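You operate a simulated robot arm through the tools that you are given. There is no shell and no other tool. Be economical: measure what you need, move in short steps, check, and stop when the job is done.

You are at the controls of a simulated two-armed robot. One attempt, no reset.

## Task
Carry the blue tray with both arms and set it on the grey island bench. Take the green pad and leave it on the top of the counter scale. Put the long cover on the wide bench. Press the shelf scale zero key two times. Put the filter cartridge labelled "92" from the filter shelf on the 7 days shelf. Press the intake scale power key two times. Take the 1200 N spring block from the wide bench and leave it on the 28 days shelf. Take the parts bin from the black bench and put it on the steel table. Take the beam on the black bench and put it away on the shelf under the sieve bench. Open the clear cover. Any order will do. Set down upright: filter cartridge.

Only the result counts: the job must be done as asked and must still hold three seconds after the hand-in. Knocking over, shifting, dropping, spilling or breaking anything else fails it. Lids that push on must go on centred and level and be pressed home; caps that screw on are set level and turned clockwise until they are tight.

## Robot
Two 6-joint arms with two-finger parallel grippers on one trunk, on a base that drives. Base frame: it is fixed to the floor where the robot stands at the start and does not move with it; the origin is under the middle of the robot, x ahead of it, y to its left, z up; the surface under the hand at the start is at about z = 860. Units: mm, rad, N and s.
The left shoulder is at the start at [80, 216, 1596], the right one opposite. With the tool pointing down near the work surface each hand reaches from about 100 to 680 mm from the robot's upright axis, wherever it stands, measured 20 degrees to its own side. Places, roughly: 28 DAYS shelf [-6200, 2200, 900]; 7 DAYS shelf [-6200, 2200, 500]; beam [-1500, -1000, 750]; blue tray (36x19x4 cm) [500, 200, 900]; clear cover [-3800, 500, 900]; filter cartridge [-2000, 2750, 1500]; green pad (10x7x4 cm) [600, 900, 900]; grey island bench [-1200, -3700, 900]; intake scale power key [-3400, 1300, 900]; long cover (33x9x1 cm) [500, 1200, 900]; parts bin (13x27x6 cm) [-1500, -500, 900]; shelf scale zero key [-1600, 2500, 1000]; shelf under the sieve bench [-6100, 700, 200]; spring block [-4250, 1250, 1000]; steel table [-3100, -3700, 800]; top of the counter scale [600, 700, 900]; wide bench [-4000, 1500, 900]. Payload 3.43 kg a hand.
The TCP of each hand is the grasp point between the finger pads, 30 mm short of the fingertips. In the tool frame z runs along the fingers and y along their closing line. Largest opening 94 mm; finger width 28, thickness 10; the body of the gripper, 50 by 96 mm, starts 55 mm behind the TCP.
Orientation is that of the tool frame in the base frame, as [roll, pitch, yaw] about the fixed x, y, z axes, in that order (R = Rz(yaw) Ry(pitch) Rx(roll)). With the fingers straight down and closing along the base's y, the tool's x points along the base's -x, its y along +y and its z along -z.

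## Interface
- The arms move only by the tool arm_command. It takes "left_deltas", "right_deltas" or both (then of equal length, played together; a hand with none holds still); each is a list that holds one entry, the list of rows, each a list of 7 numbers: the finger opening in mm, from 0 to 94, then the shift along the tool's x, y, z in units of 40 mm (1.0 is 40 mm), then the turn, a rotation vector about the tool's x, y, z in units of 6 degrees (1.0 is 6 degrees). In form: [[[jaw, x, y, z, ax, ay, az], ...]]. A call has 1 to 10 rows; each row shifts and turns the commanded pose from where the row before left it, along the tool's axes as they then stand. A call with a number of a shift or a turn outside -1 to 1 is refused whole. A row lasts 0.2 s, in which the tool goes at most 50 mm and 0.15 rad; a call with a longer step from one row to the next is refused whole, and so is a gripper value outside its range. A pose out of reach is approached as far as the arm can. The call stops where the force on the tool passes 40 N (or 10 N more than at its start, if that is more) or the arm is blocked; 0.2 s more then pass. The fingers move at their own pace (about 72 mm/s each) and stop on an object; they squeeze with about 26 N. The grip force told is the motor's: it shows also when the fingers shut on nothing. Time passes only in rows, and 0.2 s behind the last, so rows that do not move let the fingers close. The reply holds the time, the measured pose of the TCP, the force on the tool along the base axes, the opening and the grip force, in the units named above and with some noise, with the torque about the TCP (base axes, N m) and any sound that the robot's microphone picked up.
- Cameras (640 x 400 px; columns grow to the right, rows downward): "scene" is now at [87.1, 30.8, 1746.2]; the picture's right is [0.53, -0.84, 0.00], its down [-0.73, -0.46, -0.50] and it looks along [0.43, 0.27, -0.86] (base axes); focal length 264 px, centre (320, 200). "left" rides on the left gripper at [76, -14, -102] in its tool frame; the picture's right is [0.18, 0.98, 0.00], its down [-0.75, 0.14, -0.64] and it looks along [-0.63, 0.12, 0.77] (tool axes); focal length 243 px, centre (320, 200). "right" rides on the right gripper at [76, 14, -103] in its tool frame; the picture's right is [-0.18, 0.98, 0.00], its down [-0.75, -0.14, -0.64] and it looks along [-0.63, -0.12, 0.77] (tool axes); focal length 243 px, centre (320, 200). There is no depth. A picture from a camera that has moved, and an enlarged one, comes with that camera's place and axes in the base frame and with its lens. The place of the scene camera against the robot may be out by one fixed shift of up to 12 mm in any direction.
- get_image(camera): a new picture of that camera. The clock stands still meanwhile.
- move_column(by): slides the trunk up (or, below 0, down) by that many mm; the arms and the scene camera ride with it, the base frame stays. It gives what a move gives, with no picture.
- drive_base(legs): drives the robot by 1 to 6 legs, each [ahead, left, turn to the left] in mm, mm and rad, along the robot's own axes; the way and the turn of a leg run together, so that a leg with both is an arc; at most 1500 mm and 3.142 rad a leg. The arms and the cameras ride along, it lands a little off, and it stops where it bumps. It gives what a move gives.
- aim_head(pan, tilt): turns the head with the scene camera to pan (to the left, within 1.501 rad either way) and tilt (down, from -0.506 to 1.204), counted from straight ahead of the robot. It gives what a move gives.
- enlarge(camera, box): a new picture of the part [left, top, right, bottom] of that camera's present view, enlarged. The clock stands still meanwhile.
- sign_off(): hands the job in; it is judged then, once.

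Work in short steps. Places have to be worked out from the pictures, the camera data and where the tool is seen: move nearer, look again, correct. Check each grasp and each placing, and mend what went wrong. You have 483 turns and 238 pictures in all, those below and enlarged ones among them. Open the grippers and draw the arms clear of the work before you hand the job in, unless the task says otherwise; then end with one line.

The tools are called after ">>>" by a JSON object that holds its "method" and its "body". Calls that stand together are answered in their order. arm_command: Moves the arms, as the interface text tells. Its arguments: {"type":"object","properties":{"left_deltas":{"type":"array"},"right_deltas":{"type":"array"}},"required":[]} The other tools are called the same way: move_column (by) slides the trunk up or down; drive_base (legs) drives the base; aim_head (pan, tilt) turns the head that bears the scene camera; get_image (camera) takes a picture; enlarge (camera, box) takes an enlarged picture of a part of a camera's view; sign_off () hands the job in.

At the start:

```text
clock: 0.0
left_tool_pos: [350.4, 524.8, 999.5]
left_tool_rot: [-3.14, 0.0, -3.141]
left_contact_force: [-0.8, -0.8, 0.7]
left_moment: [0.02, 0.04, 0.0]
left_width: 93.9
left_grasp_force: 0.1
right_tool_pos: [552.2, 42.9, 1105.0]
right_tool_rot: [-3.141, 0.0, 3.141]
right_contact_force: [-0.1, 0.0, 0.1]
right_moment: [-0.02, 0.02, 0.0]
right_width: 94.0
right_grasp_force: 0.0
trunk travel left (down, up): [-826.0, 14.0]
robot x, y, heading: [-3.8, -0.5, 0.001]
head pan, tilt: [0.564, 1.042]
```

scene: 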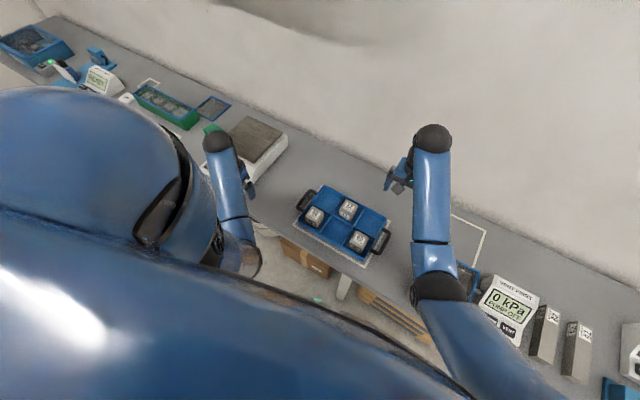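
right: 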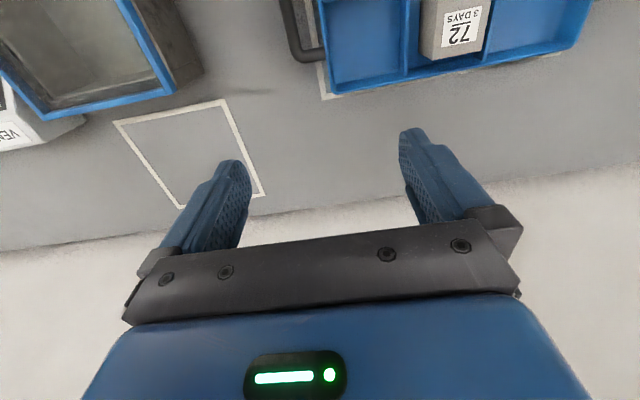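
left: 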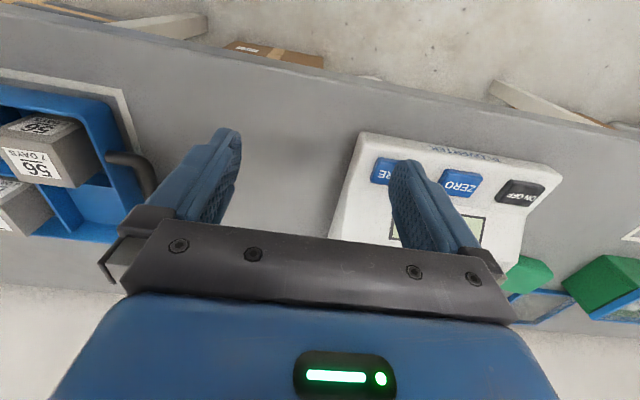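

I start by looking around at the counter with the head, to see the left side and the tray from above.

>>> {"method": "aim_head", "body": {"pan": 0.9, "tilt": 0.75}}

>>> {"method": "get_image", "body": {"camera": "scene"}}

>>> {"method": "aim_head", "body": {"pan": 1.5, "tilt": 0.3}}

>>> {"method": "get_image", "body": {"camera": "scene"}}

>>> {"method": "aim_head", "body": {"pan": -1.5, "tilt": 0.3}}

>>> {"method": "get_image", "body": {"camera": "scene"}}

```text
clock: 0.8
left_tool_pos: [351.5, 524.4, 999.1]
left_tool_rot: [3.141, 0.0, -3.141]
left_contact_force: [0.6, 0.8, -0.6]
left_moment: [0.02, -0.02, 0.02]
left_width: 94.3
left_grasp_force: 0.1
right_tool_pos: [551.3, 43.7, 1105.1]
right_tool_rot: [3.141, 0.001, -3.141]
right_contact_force: [0.6, -0.4, -0.5]
right_moment: [0.0, -0.04, -0.01]
right_width: 94.2
right_grasp_force: 0.1
trunk travel left (down, up): [-826.0, 14.0]
robot x, y, heading: [2.2, 0.5, 0.002]
head pan, tilt: [0.901, 0.75]
```

```text
234 pictures are left
camera scene: at [82.2, 59.8, 1768.2], right [0.78, -0.62, 0.0], down [-0.42, -0.53, -0.73], along [0.45, 0.57, -0.68], focal length 264 px, centre (320, 200)
```

scene: 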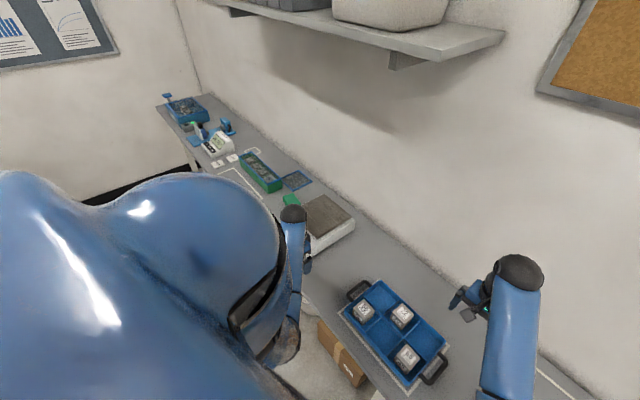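

```text
clock: 1.8
left_tool_pos: [349.9, 525.5, 999.6]
left_tool_rot: [-3.14, 0.001, -3.141]
left_contact_force: [0.6, -0.5, -1.3]
left_moment: [0.0, -0.04, 0.0]
left_width: 93.8
left_grasp_force: 0.1
right_tool_pos: [553.0, 43.3, 1104.8]
right_tool_rot: [3.141, 0.002, 3.141]
right_contact_force: [-0.3, -0.1, 0.5]
right_moment: [0.01, 0.01, 0.01]
right_width: 94.1
right_grasp_force: 0.1
trunk travel left (down, up): [-826.0, 14.0]
robot x, y, heading: [-0.1, 2.7, -0.004]
head pan, tilt: [1.499, 0.3]
```

```text
233 pictures are left
camera scene: at [37.5, 88.3, 1808.5], right [1.0, -0.07, 0.0], down [-0.02, -0.3, -0.95], along [0.07, 0.95, -0.3], focal length 264 px, centre (320, 200)
```

scene: 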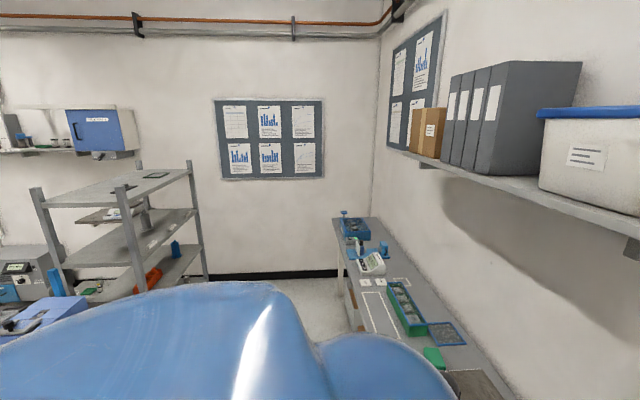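

```text
clock: 4.4
left_tool_pos: [351.2, 526.2, 999.4]
left_tool_rot: [3.14, 0.001, 3.141]
left_contact_force: [0.1, -0.8, -0.5]
left_moment: [0.01, -0.02, 0.02]
left_width: 94.1
left_grasp_force: 0.2
right_tool_pos: [551.2, 44.6, 1103.9]
right_tool_rot: [-3.141, 0.0, 3.141]
right_contact_force: [-0.2, 0.3, 0.6]
right_moment: [0.0, -0.01, 0.0]
right_width: 94.1
right_grasp_force: 0.2
trunk travel left (down, up): [-826.0, 14.0]
robot x, y, heading: [0.2, 1.1, 0.002]
head pan, tilt: [-1.499, 0.3]
```

```text
232 pictures are left
camera scene: at [37.4, -98.1, 1808.6], right [-1.0, -0.07, 0.0], down [-0.02, 0.29, -0.96], along [0.07, -0.95, -0.3], focal length 264 px, centre (320, 200)
```

scene: 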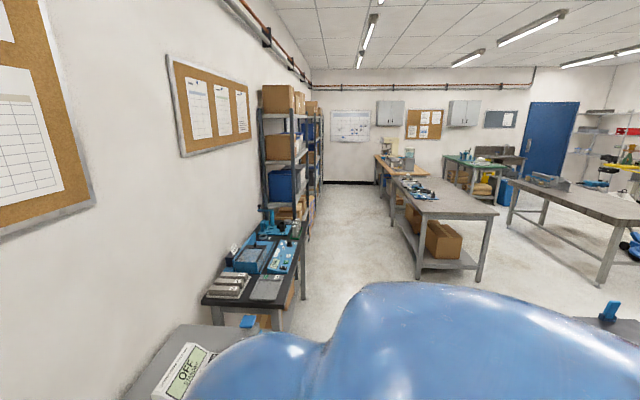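

Path along the counter is clear. I drive left about 500 mm to face the counter scale and green pad and look down.

>>> {"method": "drive_base", "body": {"legs": [[0, 550, 0]]}}

>>> {"method": "aim_head", "body": {"pan": 0.5, "tilt": 0.9}}

>>> {"method": "get_image", "body": {"camera": "scene"}}

>>> {"method": "get_image", "body": {"camera": "left"}}

```text
clock: 7.6
left_tool_pos: [355.0, 1081.2, 1000.2]
left_tool_rot: [3.141, -0.001, 3.137]
left_contact_force: [0.7, 0.6, 0.5]
left_moment: [0.06, 0.01, -0.02]
left_width: 94.0
left_grasp_force: 0.1
right_tool_pos: [553.2, 598.6, 1105.4]
right_tool_rot: [3.139, -0.001, 3.134]
right_contact_force: [0.8, -0.1, 0.0]
right_moment: [0.0, -0.01, 0.01]
right_width: 93.9
right_grasp_force: 0.0
trunk travel left (down, up): [-826.0, 14.0]
robot x, y, heading: [0.6, 559.7, -0.01]
head pan, tilt: [-1.499, 0.3]
```

```text
clock: 9.6
left_tool_pos: [356.4, 1082.5, 999.2]
left_tool_rot: [3.14, 0.002, 3.135]
left_contact_force: [0.6, -0.4, -0.1]
left_moment: [-0.03, -0.02, 0.0]
left_width: 93.9
left_grasp_force: 0.0
right_tool_pos: [554.5, 599.2, 1104.1]
right_tool_rot: [-3.14, 0.002, 3.135]
right_contact_force: [0.6, 0.1, 0.9]
right_moment: [-0.01, 0.0, 0.02]
right_width: 93.9
right_grasp_force: 0.1
trunk travel left (down, up): [-826.0, 14.0]
robot x, y, heading: [-1.9, 560.1, -0.007]
head pan, tilt: [0.499, 0.901]
```

```text
231 pictures are left
camera scene: at [98.9, 589.6, 1756.3], right [0.47, -0.88, 0.0], down [-0.69, -0.37, -0.62], along [0.55, 0.29, -0.78], focal length 264 px, centre (320, 200)
```

scene: 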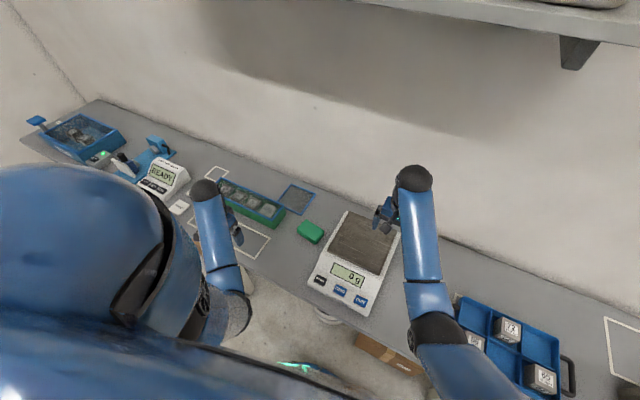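

```text
230 pictures are left
camera left: at [279.2, 1068.6, 1101.3], right [-0.18, 0.98, 0.0], down [0.75, 0.14, 0.64], along [0.63, 0.11, -0.77], focal length 243 px, centre (320, 200)
```

left: 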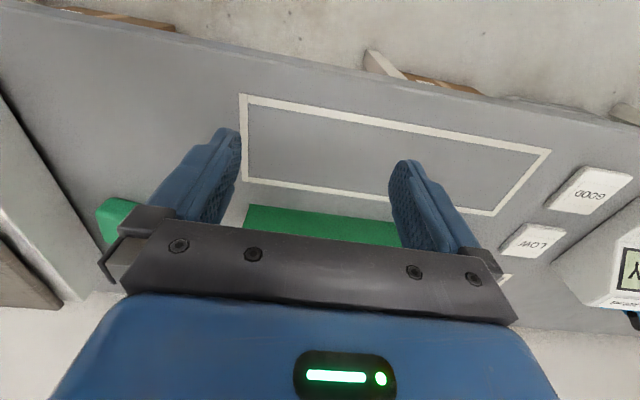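

The green pad sits left of the scale. I enlarge this area and the long green box.

>>> {"method": "enlarge", "body": {"camera": "scene", "box": [200, 150, 420, 320]}}

```text
2.35 times, centred on (310, 235) of scene
camera zoom: at [98.9, 589.6, 1756.3], right [0.47, -0.88, 0.0], down [-0.69, -0.37, -0.62], along [0.55, 0.29, -0.78], focal length 622 px, centre (344, 118)
```

zoom: 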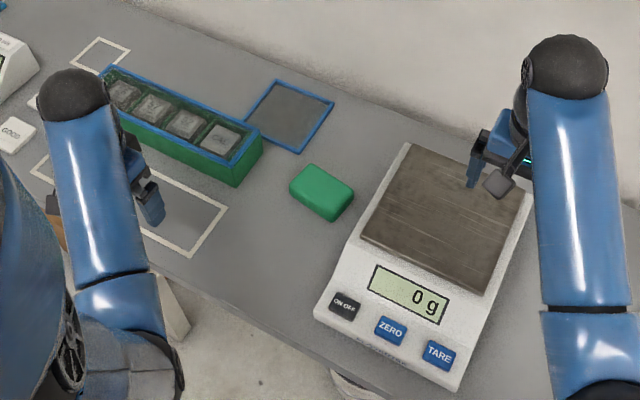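

The pad's long side runs along y, so I'll grip across its 70 mm (along x). Drive left 150 more, then draw the right hand back and turn the left hand 90°.

>>> {"method": "drive_base", "body": {"legs": [[0, 150, 0]]}}

>>> {"method": "arm_command", "body": {"left_deltas": [[[94, 0, 0, 0, 0, 0, 1], [94, 0, 0, 0, 0, 0, 1], [94, 0, 0, 0, 0, 0, 1], [94, 0, 0, 0, 0, 0, 1], [94, 0, 0, 0, 0, 0, 1], [94, 0, 0, 0, 0, 0, 1], [94, 0, 0, 0, 0, 0, 1], [94, 0, 0, 0, 0, 0, 1], [94, 0, 0, 0, 0, 0, 1], [94, 0, 0, 0, 0, 0, 1]]], "right_deltas": [[[94, 1, -0.5, 0, 0, 0, 0], [94, 1, -0.5, 0, 0, 0, 0], [94, 1, -0.5, 0, 0, 0, 0], [94, 1, -0.5, 0, 0, 0, 0], [94, 1, -0.5, 0, 0, 0, 0], [94, 0, -1, 0, 0, 0, 0], [94, 0, -1, 0, 0, 0, 0], [94, 0, 0, 0, 0, 0, 0], [94, 0, 0, 0, 0, 0, 0], [94, 0, 0, 0, 0, 0, 0]]]}}

>>> {"method": "arm_command", "body": {"left_deltas": [[[94, 0, 0, 0, 0, 0, 1], [94, 0, 0, 0, 0, 0, 1], [94, 0, 0, 0, 0, 0, 1], [94, 0, 0, 0, 0, 0, 1], [94, 0, 0, 0, 0, 0, 1], [94, -1, 0.5, 0, 0, 0, 0], [94, -1, 0.5, 0, 0, 0, 0], [94, -1, 0.5, 0, 0, 0, 0], [94, -1, 0.5, 0, 0, 0, 0], [94, -1, 0.5, 0, 0, 0, 0]]]}}

>>> {"method": "get_image", "body": {"camera": "left"}}

>>> {"method": "get_image", "body": {"camera": "scene"}}

```text
clock: 10.9
left_tool_pos: [354.5, 1230.2, 1001.2]
left_tool_rot: [3.14, -0.001, 3.139]
left_contact_force: [0.6, -0.7, -0.2]
left_moment: [0.02, 0.01, 0.01]
left_width: 94.0
left_grasp_force: 0.1
right_tool_pos: [554.3, 746.7, 1104.7]
right_tool_rot: [3.138, 0.001, 3.139]
right_contact_force: [0.1, -0.8, -0.5]
right_moment: [0.03, -0.04, -0.01]
right_width: 93.9
right_grasp_force: 0.1
trunk travel left (down, up): [-826.0, 14.0]
robot x, y, heading: [0.8, 706.8, -0.001]
head pan, tilt: [0.499, 0.901]
```

```text
clock: 13.1
left_tool_pos: [354.2, 1232.7, 999.8]
left_tool_rot: [3.14, 0.0, 2.09]
left_contact_force: [-1.1, 0.0, 1.2]
left_moment: [0.01, 0.03, 0.0]
left_width: 94.4
left_grasp_force: 0.1
right_tool_pos: [382.2, 585.4, 1026.7]
right_tool_rot: [-3.141, 0.003, 3.138]
right_contact_force: [0.5, 0.6, 0.2]
right_moment: [0.0, 0.02, -0.01]
right_width: 93.9
right_grasp_force: 0.0
right hand out of reach, approached as far as the arm can: row 1, 2, 3, 4, 5
trunk travel left (down, up): [-826.0, 14.0]
robot x, y, heading: [2.7, 709.8, -0.006]
head pan, tilt: [0.499, 0.901]
```

```text
clock: 15.3
left_tool_pos: [455.9, 1030.2, 998.9]
left_tool_rot: [-3.138, -0.001, 1.568]
left_contact_force: [0.4, 0.2, 0.7]
left_moment: [0.0, 0.02, 0.0]
left_width: 93.9
left_grasp_force: 0.2
right_tool_pos: [382.2, 584.8, 1027.4]
right_tool_rot: [3.14, 0.001, 3.139]
right_contact_force: [-0.4, 0.7, 0.1]
right_moment: [0.0, 0.03, -0.03]
right_width: 94.0
right_grasp_force: 0.1
trunk travel left (down, up): [-826.0, 14.0]
robot x, y, heading: [-0.6, 708.1, -0.006]
head pan, tilt: [0.499, 0.901]
```

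```text
228 pictures are left
camera left: at [441.9, 1107.6, 1100.8], right [0.98, 0.18, 0.0], down [0.14, -0.75, 0.64], along [0.12, -0.63, -0.77], focal length 243 px, centre (320, 200)
```

left: 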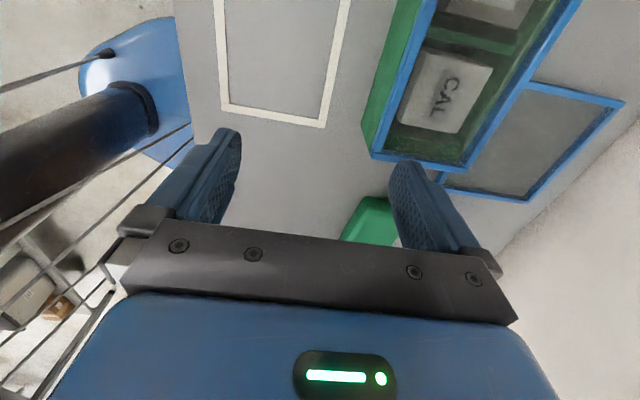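

```text
227 pictures are left
camera scene: at [100.3, 737.3, 1756.3], right [0.48, -0.88, 0.0], down [-0.69, -0.37, -0.62], along [0.55, 0.3, -0.78], focal length 264 px, centre (320, 200)
```

scene: 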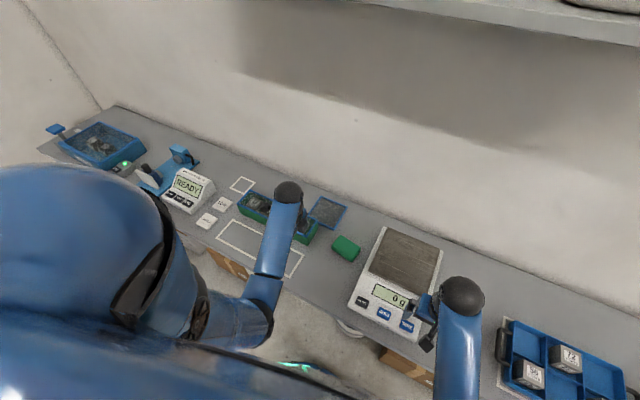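

Pad at about (554, 874). I move the left hand above it at z≈990 and look.

>>> {"method": "arm_command", "body": {"left_deltas": [[[94, -0.8, 0.5, 0, 0, 0, 0], [94, -0.8, 0.5, 0, 0, 0, 0], [94, -0.8, 0.5, 0, 0, 0, 0], [94, -0.8, 0.5, 0, 0, 0, 0], [94, -0.7, 0.45, 0, 0, 0, 0]]]}}

>>> {"method": "get_image", "body": {"camera": "left"}}

>>> {"method": "enlarge", "body": {"camera": "scene", "box": [260, 170, 480, 340]}}

```text
clock: 16.5
left_tool_pos: [550.9, 873.8, 997.8]
left_tool_rot: [-3.141, 0.0, 1.567]
left_contact_force: [-0.2, -0.3, -0.2]
left_moment: [0.03, 0.01, 0.03]
left_width: 94.2
left_grasp_force: 0.0
right_tool_pos: [382.0, 584.5, 1027.3]
right_tool_rot: [3.139, 0.001, 3.139]
right_contact_force: [-0.1, -0.9, -0.9]
right_moment: [0.03, 0.02, 0.0]
right_width: 94.2
right_grasp_force: 0.0
trunk travel left (down, up): [-826.0, 14.0]
robot x, y, heading: [2.5, 708.5, -0.005]
head pan, tilt: [0.499, 0.901]
```

```text
226 pictures are left
camera left: at [537.4, 950.6, 1100.1], right [0.98, 0.18, 0.0], down [0.14, -0.75, 0.64], along [0.12, -0.63, -0.77], focal length 243 px, centre (320, 200)
```

left: 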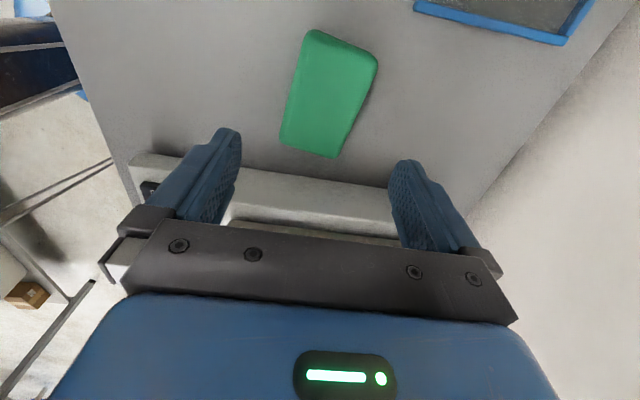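

```text
2.35 times, centred on (370, 255) of scene
camera zoom: at [100.6, 737.6, 1756.3], right [0.48, -0.88, 0.0], down [-0.69, -0.37, -0.62], along [0.55, 0.3, -0.78], focal length 622 px, centre (202, 71)
```

zoom: 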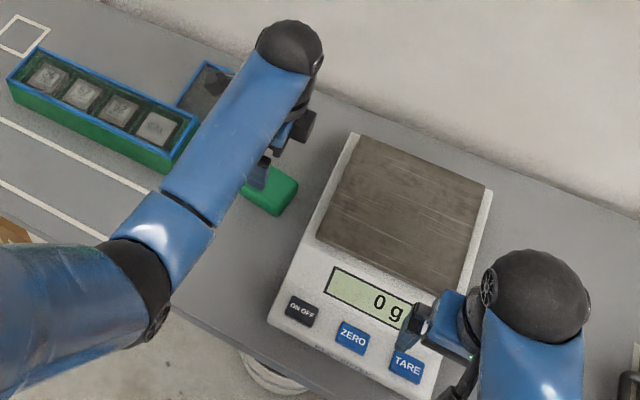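

Left camera puts the pad near (555, 886), turned about 7° clockwise. I align, descend to z≈897 and close.

>>> {"method": "arm_command", "body": {"left_deltas": [[[94, 0.3, 0.1, 0, 0, 0, 1], [94, 0, 0, 0.8, 0, 0, 0], [94, 0, 0, 0.8, 0, 0, 0], [94, 0, 0, 0.5, 0, 0, 0], [94, 0, 0, 0.4, 0, 0, 0], [40, 0, 0, 0, 0, 0, 0], [40, 0, 0, 0, 0, 0, 0], [40, 0, 0, 0, 0, 0, 0]]]}}

>>> {"method": "get_image", "body": {"camera": "left"}}

```text
clock: 18.3
left_tool_pos: [555.5, 887.5, 900.1]
left_tool_rot: [3.141, -0.002, 1.462]
left_contact_force: [0.4, 0.3, 0.3]
left_moment: [0.03, -0.03, -0.02]
left_width: 62.0
left_grasp_force: 26.1
right_tool_pos: [382.1, 585.4, 1027.5]
right_tool_rot: [3.141, 0.003, 3.138]
right_contact_force: [0.0, 0.4, 0.0]
right_moment: [0.01, -0.07, 0.0]
right_width: 93.9
right_grasp_force: 0.0
trunk travel left (down, up): [-826.0, 14.0]
robot x, y, heading: [-0.6, 707.6, -0.001]
head pan, tilt: [0.499, 0.901]
```

```text
224 pictures are left
camera left: at [549.7, 965.4, 1002.0], right [1.0, 0.08, 0.0], down [0.06, -0.76, 0.64], along [0.05, -0.64, -0.77], focal length 243 px, centre (320, 200)
```

left: 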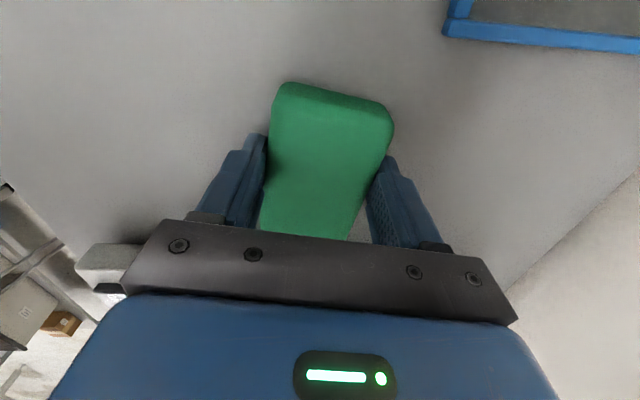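

Pad held (62 mm). Lift and carry it over the platform at about (602, 680), then check.

>>> {"method": "arm_command", "body": {"left_deltas": [[[40, 0, 0, -1, 0, 0, 0], [40, 0, 0, -1, 0, 0, 0], [40, 0, 0, -0.6, 0, 0, 0], [40, -0.84, 0.28, 0, 0, 0, 0], [40, -0.84, 0.28, 0, 0, 0, 0], [40, -0.84, 0.28, 0, 0, 0, 0], [40, -0.84, 0.28, 0, 0, 0, 0], [40, -0.84, 0.28, 0, 0, 0, 0], [40, -0.84, 0.28, 0, 0, 0, 0]]]}}

>>> {"method": "get_image", "body": {"camera": "left"}}

>>> {"method": "enlarge", "body": {"camera": "scene", "box": [310, 170, 530, 340]}}

```text
clock: 20.3
left_tool_pos: [601.5, 677.2, 1006.3]
left_tool_rot: [-3.14, -0.004, 1.462]
left_contact_force: [-0.3, -1.1, -0.5]
left_moment: [0.01, 0.0, -0.04]
left_width: 61.6
left_grasp_force: 25.9
right_tool_pos: [381.7, 585.4, 1027.4]
right_tool_rot: [3.14, 0.002, 3.138]
right_contact_force: [0.4, -0.4, -0.4]
right_moment: [0.04, 0.04, 0.0]
right_width: 94.5
right_grasp_force: 0.0
trunk travel left (down, up): [-826.0, 14.0]
robot x, y, heading: [3.5, 710.0, -0.005]
head pan, tilt: [0.499, 0.901]
```

```text
223 pictures are left
camera left: at [595.3, 755.0, 1106.6], right [1.0, 0.08, 0.0], down [0.06, -0.77, 0.64], along [0.05, -0.64, -0.77], focal length 243 px, centre (320, 200)
```

left: 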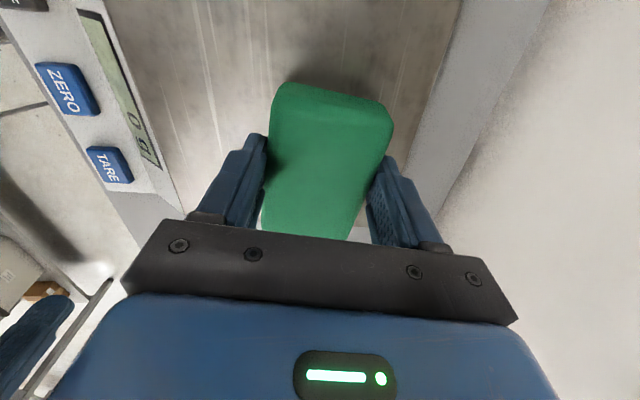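

```text
2.35 times, centred on (420, 255) of scene
camera zoom: at [100.1, 737.0, 1756.3], right [0.48, -0.88, 0.0], down [-0.69, -0.37, -0.62], along [0.55, 0.3, -0.78], focal length 622 px, centre (85, 71)
```

zoom: 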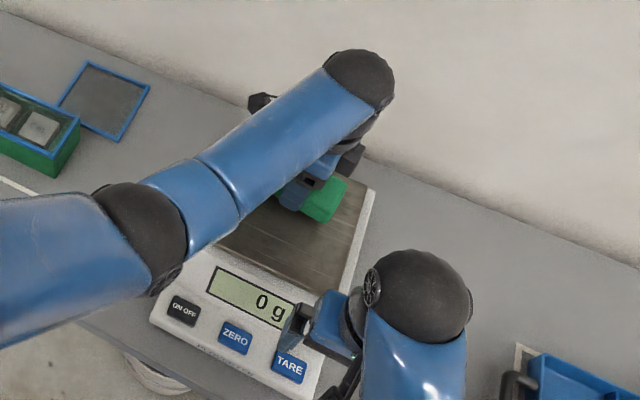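

Pad is over the platform. I lower it 36 mm, then in small steps until the force changes.

>>> {"method": "arm_command", "body": {"left_deltas": [[[40, 0, 0, 0.9, 0, 0, 0], [40, 0, 0, 0.1, 0, 0, 0], [40, 0, 0, 0.1, 0, 0, 0]]]}}

>>> {"method": "enlarge", "body": {"camera": "scene", "box": [310, 170, 530, 340]}}

```text
clock: 20.8
left_tool_pos: [597.6, 678.4, 981.9]
left_tool_rot: [3.14, 0.001, 1.462]
left_contact_force: [-12.1, 4.9, 17.5]
left_moment: [-0.04, 0.13, -0.16]
left_width: 61.9
left_grasp_force: 26.0
right_tool_pos: [375.7, 586.9, 1029.0]
right_tool_rot: [-3.139, 0.007, 3.138]
right_contact_force: [-0.9, -0.2, 0.1]
right_moment: [0.0, -0.03, -0.01]
right_width: 94.0
right_grasp_force: 0.0
trunk travel left (down, up): [-826.0, 14.0]
robot x, y, heading: [1.2, 707.3, -0.002]
head pan, tilt: [0.499, 0.901]
stopped in row 2 (left hand): the force on the tool passed its limit at 77 N (the readings are from after the stop); the commanded pose is now the measured one
```

```text
2.35 times, centred on (420, 255) of scene
camera zoom: at [92.0, 741.3, 1756.8], right [0.48, -0.88, 0.0], down [-0.69, -0.37, -0.62], along [0.55, 0.3, -0.78], focal length 622 px, centre (85, 71)
```

zoom: 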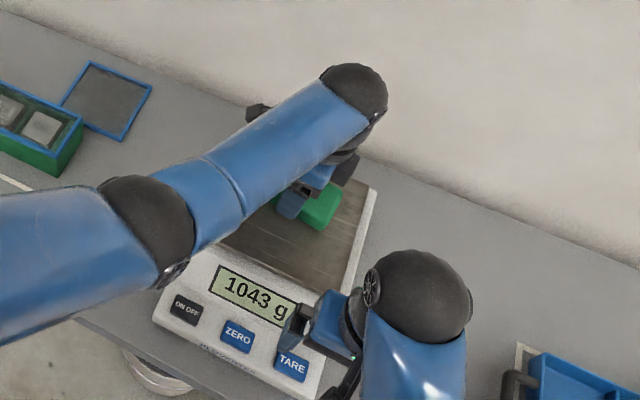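

Contact at TCP z≈981, so the pad is on the platform. Ease up 1 mm, open and lift.

>>> {"method": "arm_command", "body": {"left_deltas": [[[40, 0, 0, -0.03, 0, 0, 0], [75, 0, 0, 0, 0, 0, 0], [90, 0, 0, 0, 0, 0, 0], [90, 0, 0, 0, 0, 0, 0], [90, 0, 0, -0.5, 0, 0, 0], [90, 0, 0, -1, 0, 0, 0], [90, 0, 0, -1, 0, 0, 0], [90, 0, 0, -1, 0, 0, 0]]]}}

>>> {"method": "get_image", "body": {"camera": "left"}}

```text
clock: 22.6
left_tool_pos: [607.0, 678.3, 1122.0]
left_tool_rot: [-3.14, -0.001, 1.464]
left_contact_force: [-0.6, -0.2, 0.5]
left_moment: [-0.02, 0.01, -0.03]
left_width: 90.0
left_grasp_force: 0.0
right_tool_pos: [382.1, 585.4, 1027.2]
right_tool_rot: [3.141, 0.003, 3.139]
right_contact_force: [0.2, 1.0, -0.1]
right_moment: [0.0, -0.03, -0.02]
right_width: 93.9
right_grasp_force: 0.1
trunk travel left (down, up): [-826.0, 14.0]
robot x, y, heading: [0.6, 708.3, -0.003]
head pan, tilt: [0.499, 0.901]
```

```text
220 pictures are left
camera left: at [599.8, 755.2, 1222.7], right [1.0, 0.08, 0.0], down [0.06, -0.77, 0.64], along [0.05, -0.64, -0.77], focal length 243 px, centre (320, 200)
```

left: 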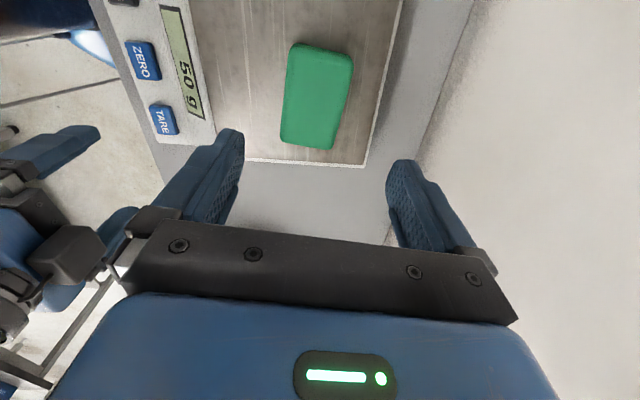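

Pad is on the platform (50 g). Now bring both hands to tray-ready poses and drive back in front of the tray.

>>> {"method": "arm_command", "body": {"left_deltas": [[[90, 0, 0, 0, 0, 0, -1], [90, 0, 0, 0, 0, 0, -1], [90, 0, 0, 0, 0, 0, -1], [90, 0, 0, 0, 0, 0, -1], [90, 0, 0, 0, 0, 0, -1], [90, 0, 0, 0, 0, 0, -1], [90, 0, 0, 0, 0, 0, -1], [90, 0, 0, 0, 0, 0, -1], [90, 0, 0, 0, 0, 0, -1], [90, 0, 0, 0, 0, 0, -1]]]}}

>>> {"method": "arm_command", "body": {"left_deltas": [[[70, 0, 0, 0, 0, 0, -1], [70, 0, 0, 0, 0, 0, -1], [70, 0, 0, 0, 0, 0, -1], [70, 0, 0, 0, 0, 0, -1], [70, 0, 0, 0, 0, 0, -1], [70, 0.6, 0.9, 0, 0, 0, -1], [70, 0.6, 0.9, 0, 0, 0, 0], [70, 0.6, 0.9, 0, 0, 0, 0], [70, 0.6, 0.9, 0, 0, 0, 0], [70, 0.6, 0.9, 0, 0, 0, 0]]], "right_deltas": [[[70, 0, 0, -1, 0, 0, 0], [70, 0, 0, -1, 0, 0, 0], [70, 0, 0, -0.8, 0, 0, 0], [70, 0, 0, 0, 0, 0, 0], [70, 0, 0, 0, 0, 0, 0], [70, -0.5, -0.2, 0, 0, 0, 0], [70, -0.5, -0.2, 0, 0, 0, 0], [70, -0.5, -0.2, 0, 0, 0, 0], [70, -0.5, -0.2, 0, 0, 0, 0], [70, -0.5, -0.2, 0, 0, 0, 0]]]}}

>>> {"method": "drive_base", "body": {"legs": [[0, -520, 0]]}}

>>> {"method": "aim_head", "body": {"pan": 0.0, "tilt": 1.1}}

>>> {"method": "get_image", "body": {"camera": "scene"}}

>>> {"method": "get_image", "body": {"camera": "left"}}

>>> {"method": "get_image", "body": {"camera": "right"}}

```text
clock: 24.8
left_tool_pos: [603.0, 677.8, 1120.7]
left_tool_rot: [-3.14, -0.001, 2.511]
left_contact_force: [0.0, 0.3, 0.0]
left_moment: [0.0, -0.02, 0.01]
left_width: 90.1
left_grasp_force: 0.0
right_tool_pos: [381.5, 585.3, 1027.6]
right_tool_rot: [3.141, 0.001, 3.139]
right_contact_force: [-0.2, 0.2, 0.2]
right_moment: [0.01, 0.03, 0.0]
right_width: 93.8
right_grasp_force: 0.0
trunk travel left (down, up): [-826.0, 14.0]
robot x, y, heading: [3.3, 709.4, 0.0]
head pan, tilt: [0.499, 0.901]
```

```text
clock: 26.9
left_tool_pos: [523.3, 850.9, 1056.8]
left_tool_rot: [-3.141, -0.001, 3.139]
left_contact_force: [0.3, 0.4, -0.3]
left_moment: [-0.03, -0.01, 0.01]
left_width: 69.5
left_grasp_force: 0.0
left hand out of reach, approached as far as the arm can: row 6, 7, 8, 9, 10
right_tool_pos: [484.4, 546.7, 1027.8]
right_tool_rot: [3.14, 0.002, 3.138]
right_contact_force: [0.2, -0.3, 0.2]
right_moment: [0.01, 0.01, -0.03]
right_width: 69.9
right_grasp_force: 0.1
right hand out of reach, approached as far as the arm can: row 1, 2, 3
trunk travel left (down, up): [-826.0, 14.0]
robot x, y, heading: [3.9, 708.3, -0.003]
head pan, tilt: [0.499, 0.901]
```

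```text
clock: 30.0
left_tool_pos: [523.4, 341.1, 1056.9]
left_tool_rot: [-3.14, 0.001, -3.134]
left_contact_force: [0.3, 0.0, -0.3]
left_moment: [-0.01, 0.01, 0.01]
left_width: 70.0
left_grasp_force: 0.0
right_tool_pos: [489.5, 36.4, 1027.5]
right_tool_rot: [-3.141, 0.001, -3.131]
right_contact_force: [0.0, -0.1, 0.7]
right_moment: [-0.02, 0.03, 0.01]
right_width: 69.8
right_grasp_force: 0.0
trunk travel left (down, up): [-826.0, 14.0]
robot x, y, heading: [4.2, 192.9, 0.009]
head pan, tilt: [0.499, 0.901]
```

```text
clock: 30.9
left_tool_pos: [524.6, 338.3, 1056.3]
left_tool_rot: [3.141, 0.0, -3.132]
left_contact_force: [0.6, 0.2, -0.2]
left_moment: [-0.02, -0.02, 0.02]
left_width: 69.9
left_grasp_force: 0.0
right_tool_pos: [486.9, 34.1, 1027.7]
right_tool_rot: [3.14, 0.0, -3.134]
right_contact_force: [-1.1, -0.7, -0.1]
right_moment: [-0.01, -0.01, -0.03]
right_width: 69.9
right_grasp_force: 0.0
trunk travel left (down, up): [-826.0, 14.0]
robot x, y, heading: [3.7, 191.1, 0.01]
head pan, tilt: [0.0, 1.1]
```

```text
219 pictures are left
camera scene: at [97.9, 186.5, 1742.5], right [0.01, -1.0, 0.0], down [-0.89, -0.01, -0.45], along [0.45, 0.01, -0.89], focal length 264 px, centre (320, 200)
```

scene: 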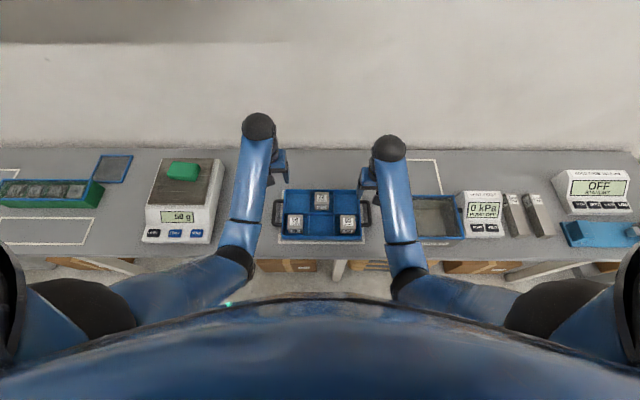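

```text
218 pictures are left
camera left: at [447.6, 323.4, 1158.0], right [-0.19, 0.98, 0.0], down [0.75, 0.15, 0.64], along [0.63, 0.12, -0.77], focal length 243 px, centre (320, 200)
```

left: 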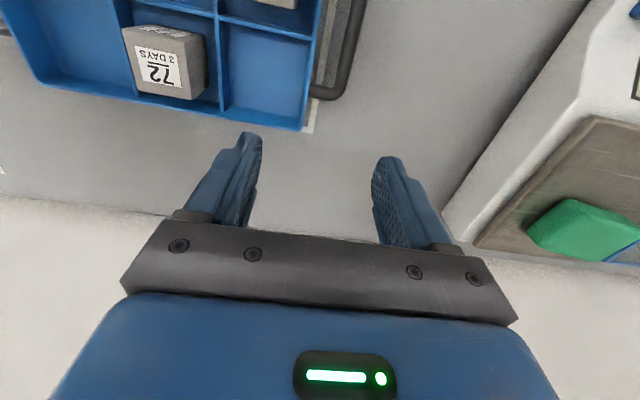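

```text
217 pictures are left
camera right: at [411.5, 48.1, 1130.5], right [0.18, 0.98, 0.0], down [0.75, -0.14, 0.64], along [0.63, -0.11, -0.77], focal length 243 px, centre (320, 200)
```

right: 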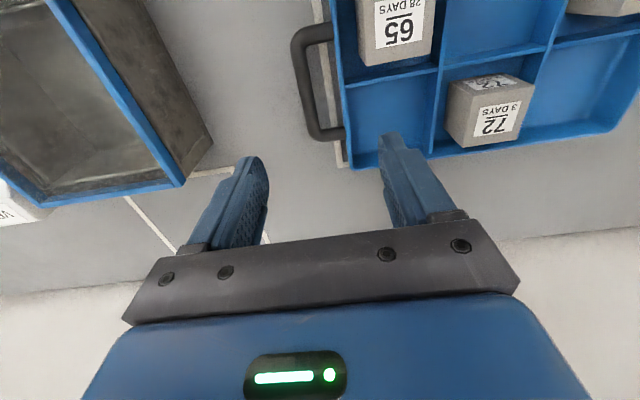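

Handles appear at about (477, 358) left and (476, 25) right. I move both hands above them at z≈960 and look closer.

>>> {"method": "arm_command", "body": {"left_deltas": [[[40, 0.4, 0.2, 0, 0, 0, 0], [40, 0.4, 0.2, 0, 0, 0, 0], [40, 0.38, 0.1, 0.8, 0, 0, 0], [40, 0, 0, 0.8, 0, 0, 0], [40, 0, 0, 0.8, 0, 0, 0]]], "right_deltas": [[[40, 0.28, -0.22, 0, 0, 0, 0], [40, 0, 0, 0.4, 0, 0, 0], [40, 0, 0, 0.4, 0, 0, 0], [40, 0, 0, 0.4, 0, 0, 0], [40, 0, 0, 0.4, 0, 0, 0]]]}}

>>> {"method": "enlarge", "body": {"camera": "left", "box": [200, 60, 440, 220]}}

>>> {"method": "enlarge", "body": {"camera": "right", "box": [200, 60, 440, 220]}}

>>> {"method": "enlarge", "body": {"camera": "scene", "box": [240, 140, 400, 260]}}

```text
clock: 32.1
left_tool_pos: [481.2, 357.0, 949.9]
left_tool_rot: [-3.141, 0.0, -3.132]
left_contact_force: [0.3, -0.1, -0.6]
left_moment: [-0.02, 0.01, -0.03]
left_width: 40.1
left_grasp_force: 0.0
left hand out of reach, approached as far as the arm can: row 1, 2
right_tool_pos: [478.3, 26.3, 962.7]
right_tool_rot: [-3.142, 0.002, -3.133]
right_contact_force: [-0.1, 0.0, -0.3]
right_moment: [0.03, -0.02, 0.01]
right_width: 40.2
right_grasp_force: 0.1
trunk travel left (down, up): [-826.0, 14.0]
robot x, y, heading: [7.8, 193.2, 0.013]
head pan, tilt: [0.0, 1.1]
```

```text
2.50 times, centred on (320, 140) of left
camera zoom: at [405.1, 342.2, 1051.4], right [-0.19, 0.98, 0.0], down [0.75, 0.15, 0.64], along [0.63, 0.12, -0.77], focal length 606 px, centre (320, 350)
```

zoom: 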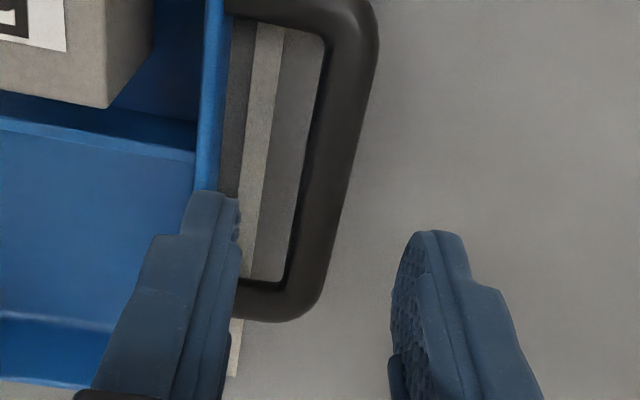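

```text
2.50 times, centred on (320, 140) of right
camera zoom: at [401.3, 40.2, 1066.1], right [0.18, 0.98, 0.0], down [0.75, -0.14, 0.64], along [0.63, -0.11, -0.77], focal length 606 px, centre (320, 350)
```

zoom: 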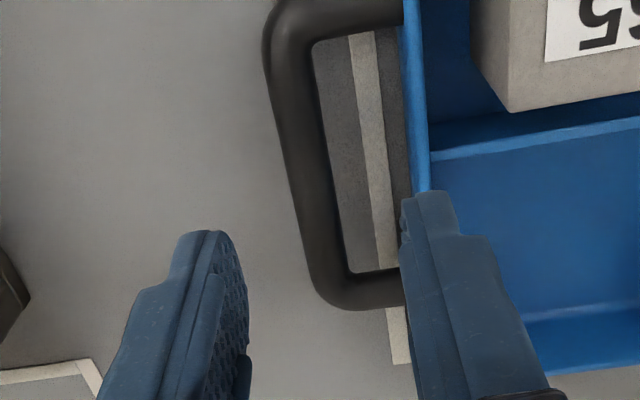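

```text
3.33 times, centred on (320, 200) of scene
camera zoom: at [98.2, 187.4, 1742.5], right [0.01, -1.0, 0.0], down [-0.89, -0.01, -0.45], along [0.45, 0.0, -0.89], focal length 881 px, centre (320, 200)
```

zoom: 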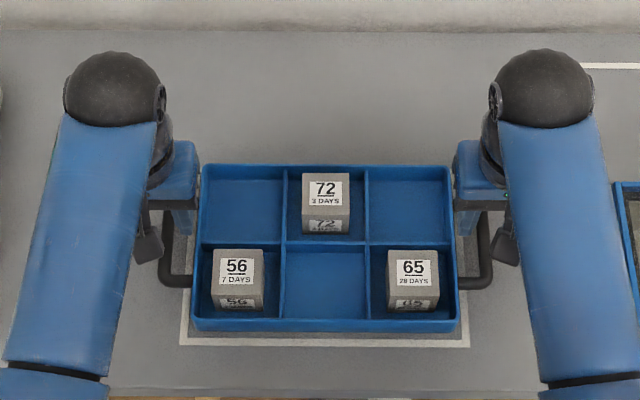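

Both bars run along x, y≈357 and y≈24, 12 mm thick with ~23 mm gap. I narrow the jaws to 27 mm, descend to z≈897 and look before closing.

>>> {"method": "arm_command", "body": {"left_deltas": [[[27, 0, 0, 0, 0, 0, 0], [27, 0, 0, 0, 0, 0, 0], [27, 0, 0, 0.3, 0, 0, 0], [27, 0, 0, 0.3, 0, 0, 0], [27, 0, 0, 0.3, 0, 0, 0], [27, 0, 0, 0.3, 0, 0, 0]]], "right_deltas": [[[27, 0, -0.05, 0, 0, 0, 0], [27, 0, 0, 0.3, 0, 0, 0], [27, 0, 0, 0.3, 0, 0, 0], [27, 0, 0, 0.3, 0, 0, 0], [27, 0, 0, 0.3, 0, 0, 0], [27, 0, 0, 0.3, 0, 0, 0]]]}}

>>> {"method": "enlarge", "body": {"camera": "left", "box": [200, 60, 440, 220]}}

>>> {"method": "enlarge", "body": {"camera": "right", "box": [200, 60, 440, 220]}}

```text
clock: 33.5
left_tool_pos: [480.9, 357.4, 903.3]
left_tool_rot: [3.141, -0.001, -3.134]
left_contact_force: [0.3, -0.4, 0.0]
left_moment: [0.04, -0.04, -0.01]
left_width: 26.7
left_grasp_force: 0.0
right_tool_pos: [478.1, 24.1, 903.9]
right_tool_rot: [-3.141, 0.001, -3.132]
right_contact_force: [-0.8, 0.8, 0.4]
right_moment: [0.01, 0.01, 0.01]
right_width: 27.2
right_grasp_force: 0.1
trunk travel left (down, up): [-826.0, 14.0]
robot x, y, heading: [6.9, 192.2, 0.015]
head pan, tilt: [0.0, 1.1]
```

```text
2.50 times, centred on (320, 140) of left
camera zoom: at [404.1, 342.9, 1004.6], right [-0.19, 0.98, 0.0], down [0.75, 0.15, 0.64], along [0.63, 0.12, -0.77], focal length 606 px, centre (320, 350)
```

zoom: 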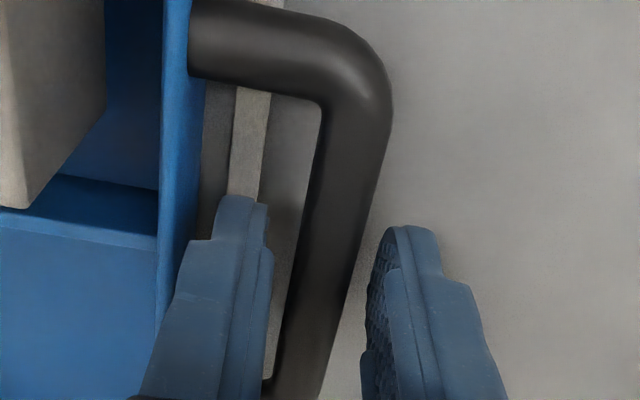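

```text
2.50 times, centred on (320, 140) of right
camera zoom: at [401.2, 38.2, 1007.2], right [0.18, 0.98, 0.0], down [0.75, -0.14, 0.64], along [0.63, -0.11, -0.77], focal length 606 px, centre (320, 350)
```

zoom: 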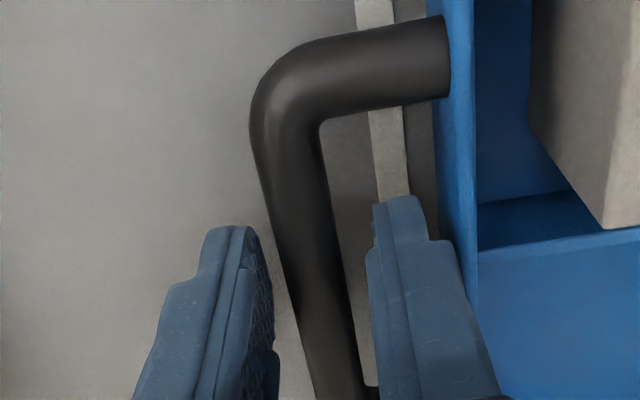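

Both handles are straddled with clearance. Down 7 mm more and close.

>>> {"method": "arm_command", "body": {"left_deltas": [[[27, 0, 0, 0.18, 0, 0, 0], [0, 0, 0, 0, 0, 0, 0], [0, 0, 0, 0, 0, 0, 0], [0, 0, 0, 0, 0, 0, 0]]], "right_deltas": [[[27, 0, 0, 0.18, 0, 0, 0], [0, 0, 0, 0, 0, 0, 0], [0, 0, 0, 0, 0, 0, 0], [0, 0, 0, 0, 0, 0, 0]]]}}

```text
clock: 34.5
left_tool_pos: [479.8, 357.6, 896.5]
left_tool_rot: [3.141, 0.002, -3.134]
left_contact_force: [-0.3, -2.4, -0.2]
left_moment: [-0.01, 0.06, -0.75]
left_width: 13.8
left_grasp_force: 26.0
right_tool_pos: [477.1, 24.2, 897.1]
right_tool_rot: [-3.141, 0.002, -3.133]
right_contact_force: [-0.7, 0.7, 1.1]
right_moment: [0.03, 0.17, 0.57]
right_width: 13.7
right_grasp_force: 25.8
trunk travel left (down, up): [-826.0, 14.0]
robot x, y, heading: [3.3, 190.4, 0.01]
head pan, tilt: [0.0, 1.1]
```

Both grips hold (13.7 mm). Lift 70 mm together.

>>> {"method": "arm_command", "body": {"left_deltas": [[[0, 0, 0, -0.35, 0, 0, 0], [0, 0, 0, -0.35, 0, 0, 0], [0, 0, 0, -0.35, 0, 0, 0], [0, 0, 0, -0.35, 0, 0, 0], [0, 0, 0, -0.35, 0, 0, 0]]], "right_deltas": [[[0, 0, 0, -0.35, 0, 0, 0], [0, 0, 0, -0.35, 0, 0, 0], [0, 0, 0, -0.35, 0, 0, 0], [0, 0, 0, -0.35, 0, 0, 0], [0, 0, 0, -0.35, 0, 0, 0]]]}}

>>> {"method": "get_image", "body": {"camera": "scene"}}

```text
clock: 35.7
left_tool_pos: [480.5, 358.4, 967.4]
left_tool_rot: [-3.141, -0.002, -3.133]
left_contact_force: [-0.7, 1.4, -6.1]
left_moment: [0.01, 0.0, -0.77]
left_width: 13.8
left_grasp_force: 26.2
right_tool_pos: [478.4, 23.8, 965.7]
right_tool_rot: [3.141, 0.001, -3.135]
right_contact_force: [1.2, -0.9, -7.1]
right_moment: [0.0, -0.08, 0.41]
right_width: 13.7
right_grasp_force: 26.0
trunk travel left (down, up): [-826.0, 14.0]
robot x, y, heading: [1.4, 195.1, 0.011]
head pan, tilt: [0.0, 1.1]
```

```text
211 pictures are left
camera scene: at [99.2, 187.5, 1742.4], right [0.01, -1.0, 0.0], down [-0.89, -0.01, -0.45], along [0.45, 0.0, -0.89], focal length 264 px, centre (320, 200)
```

scene: 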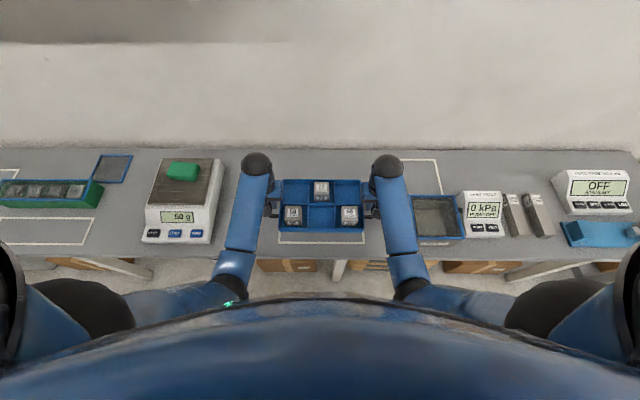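

Tray lifted level. Back off from the counter, turn right and drive along the aisle, then look.

>>> {"method": "drive_base", "body": {"legs": [[-300, 0, 0], [0, 0, -1.571], [1400, 0, 0]]}}

>>> {"method": "aim_head", "body": {"pan": -0.3, "tilt": 0.3}}

>>> {"method": "get_image", "body": {"camera": "scene"}}

```text
clock: 48.2
left_tool_pos: [-105.6, -1696.2, 966.4]
left_tool_rot: [3.141, 0.001, 1.581]
left_contact_force: [14.8, 1.2, -5.9]
left_moment: [-0.06, -0.12, -0.72]
left_width: 13.8
left_grasp_force: 26.2
right_tool_pos: [-440.2, -1693.1, 967.0]
right_tool_rot: [-3.142, 0.001, 1.582]
right_contact_force: [-15.7, -0.2, -6.3]
right_moment: [-0.05, 0.18, 0.41]
right_width: 13.5
right_grasp_force: 26.4
trunk travel left (down, up): [-826.0, 14.0]
robot x, y, heading: [-273.5, -1220.1, -1.558]
head pan, tilt: [0.0, 1.1]
```

```text
clock: 49.3
left_tool_pos: [-105.1, -1697.5, 965.9]
left_tool_rot: [-3.141, -0.001, 1.58]
left_contact_force: [2.3, 0.4, -6.8]
left_moment: [0.04, -0.05, -0.75]
left_width: 14.0
left_grasp_force: 25.5
right_tool_pos: [-440.3, -1694.6, 966.5]
right_tool_rot: [-3.141, 0.001, 1.581]
right_contact_force: [-3.1, -1.1, -6.7]
right_moment: [-0.15, 0.03, 0.42]
right_width: 13.5
right_grasp_force: 26.4
trunk travel left (down, up): [-826.0, 14.0]
robot x, y, heading: [-275.0, -1224.1, -1.557]
head pan, tilt: [-0.3, 0.3]
```

```text
210 pictures are left
camera scene: at [-299.8, -1347.6, 1808.3], right [-0.96, 0.28, 0.0], down [0.08, 0.29, -0.95], along [-0.27, -0.92, -0.3], focal length 264 px, centre (320, 200)
```

scene: 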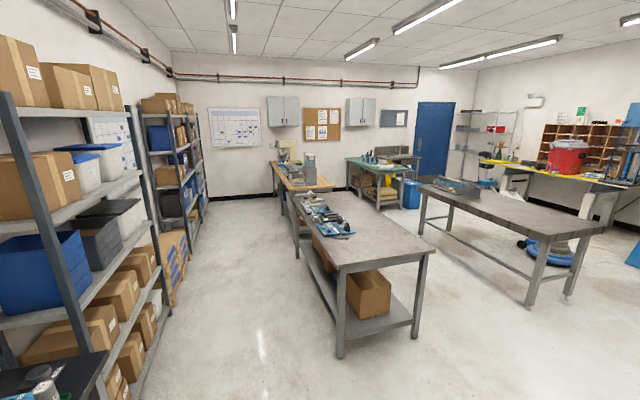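

The grey bench spans x −820..−1580 with its near end at y≈−2710, clear of items up to y≈−3190. I'll place the tray at the near end: go ahead 500, strafe right 900, and look.

>>> {"method": "drive_base", "body": {"legs": [[500, 0, -0.013], [0, -920, 0]]}}

>>> {"method": "aim_head", "body": {"pan": 0.0, "tilt": 0.75}}

>>> {"method": "get_image", "body": {"camera": "scene"}}

```text
clock: 56.7
left_tool_pos: [-1035.8, -2198.3, 965.9]
left_tool_rot: [3.141, -0.002, 1.576]
left_contact_force: [5.1, 0.3, -6.5]
left_moment: [-0.03, -0.04, -0.7]
left_width: 14.1
left_grasp_force: 26.2
right_tool_pos: [-1368.0, -2194.1, 965.6]
right_tool_rot: [-3.139, -0.001, 1.577]
right_contact_force: [-4.1, -1.1, -6.6]
right_moment: [-0.09, 0.04, 0.4]
right_width: 13.7
right_grasp_force: 26.4
trunk travel left (down, up): [-826.0, 14.0]
robot x, y, heading: [-1203.4, -1721.8, -1.567]
head pan, tilt: [-0.3, 0.3]
```

```text
clock: 57.6
left_tool_pos: [-1036.2, -2198.7, 966.8]
left_tool_rot: [3.14, -0.001, 1.576]
left_contact_force: [0.3, 1.2, -7.2]
left_moment: [0.03, 0.0, -0.76]
left_width: 13.8
left_grasp_force: 26.5
right_tool_pos: [-1371.9, -2193.9, 966.1]
right_tool_rot: [3.141, 0.001, 1.576]
right_contact_force: [-1.1, -1.8, -5.8]
right_moment: [-0.07, 0.01, 0.45]
right_width: 13.7
right_grasp_force: 26.1
trunk travel left (down, up): [-826.0, 14.0]
robot x, y, heading: [-1203.2, -1721.8, -1.563]
head pan, tilt: [0.0, 0.75]
```

```text
209 pictures are left
camera scene: at [-1201.4, -1841.2, 1768.1], right [-1.0, -0.01, 0.0], down [0.0, 0.68, -0.73], along [0.0, -0.73, -0.68], focal length 264 px, centre (320, 200)
```

scene: 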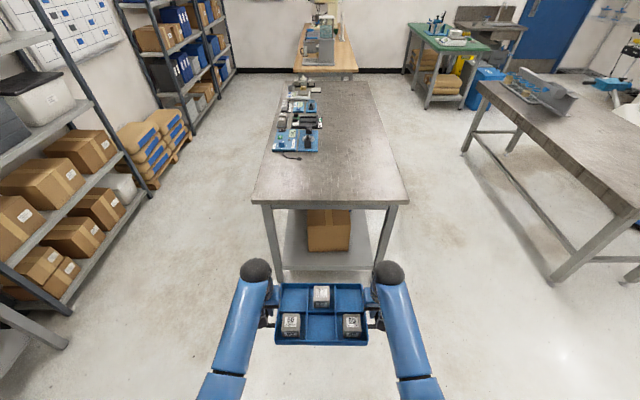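

Bench near edge at y≈−2750. Drive ahead 600 so the tray is above the bench end, then check with the wrist camera.

>>> {"method": "drive_base", "body": {"legs": [[560, -30, 0]]}}

>>> {"method": "get_image", "body": {"camera": "scene"}}

>>> {"method": "get_image", "body": {"camera": "left"}}

```text
clock: 60.8
left_tool_pos: [-1069.6, -2749.9, 966.8]
left_tool_rot: [3.141, 0.0, 1.569]
left_contact_force: [0.7, 1.0, -6.9]
left_moment: [-0.09, 0.02, -0.73]
left_width: 13.9
left_grasp_force: 26.0
right_tool_pos: [-1401.8, -2742.3, 967.0]
right_tool_rot: [-3.141, 0.002, 1.569]
right_contact_force: [-2.2, -0.2, -5.7]
right_moment: [-0.05, -0.01, 0.44]
right_width: 13.7
right_grasp_force: 25.8
trunk travel left (down, up): [-826.0, 14.0]
robot x, y, heading: [-1231.9, -2271.7, -1.57]
head pan, tilt: [0.0, 0.75]
```

```text
208 pictures are left
camera scene: at [-1230.5, -2388.7, 1768.3], right [-1.0, 0.0, 0.0], down [0.0, 0.68, -0.73], along [0.0, -0.73, -0.68], focal length 264 px, centre (320, 200)
```

scene: 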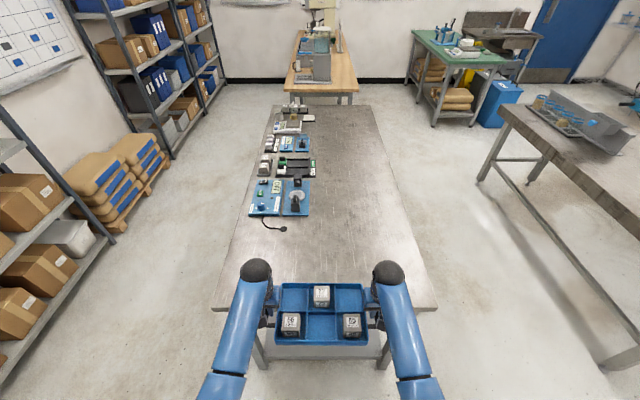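

```text
207 pictures are left
camera left: at [-1083.6, -2672.3, 1068.1], right [0.98, 0.18, 0.0], down [0.14, -0.75, 0.64], along [0.12, -0.63, -0.77], focal length 243 px, centre (320, 200)
```

left: 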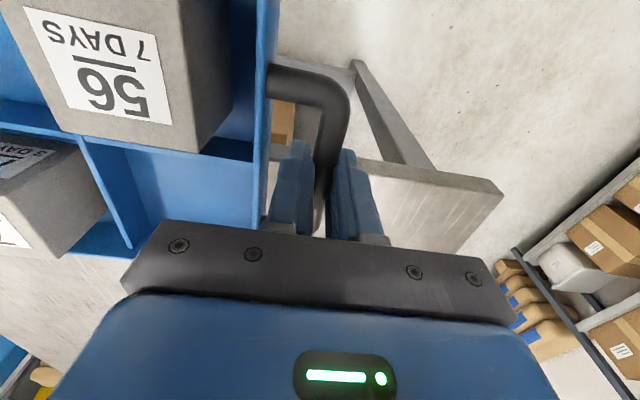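

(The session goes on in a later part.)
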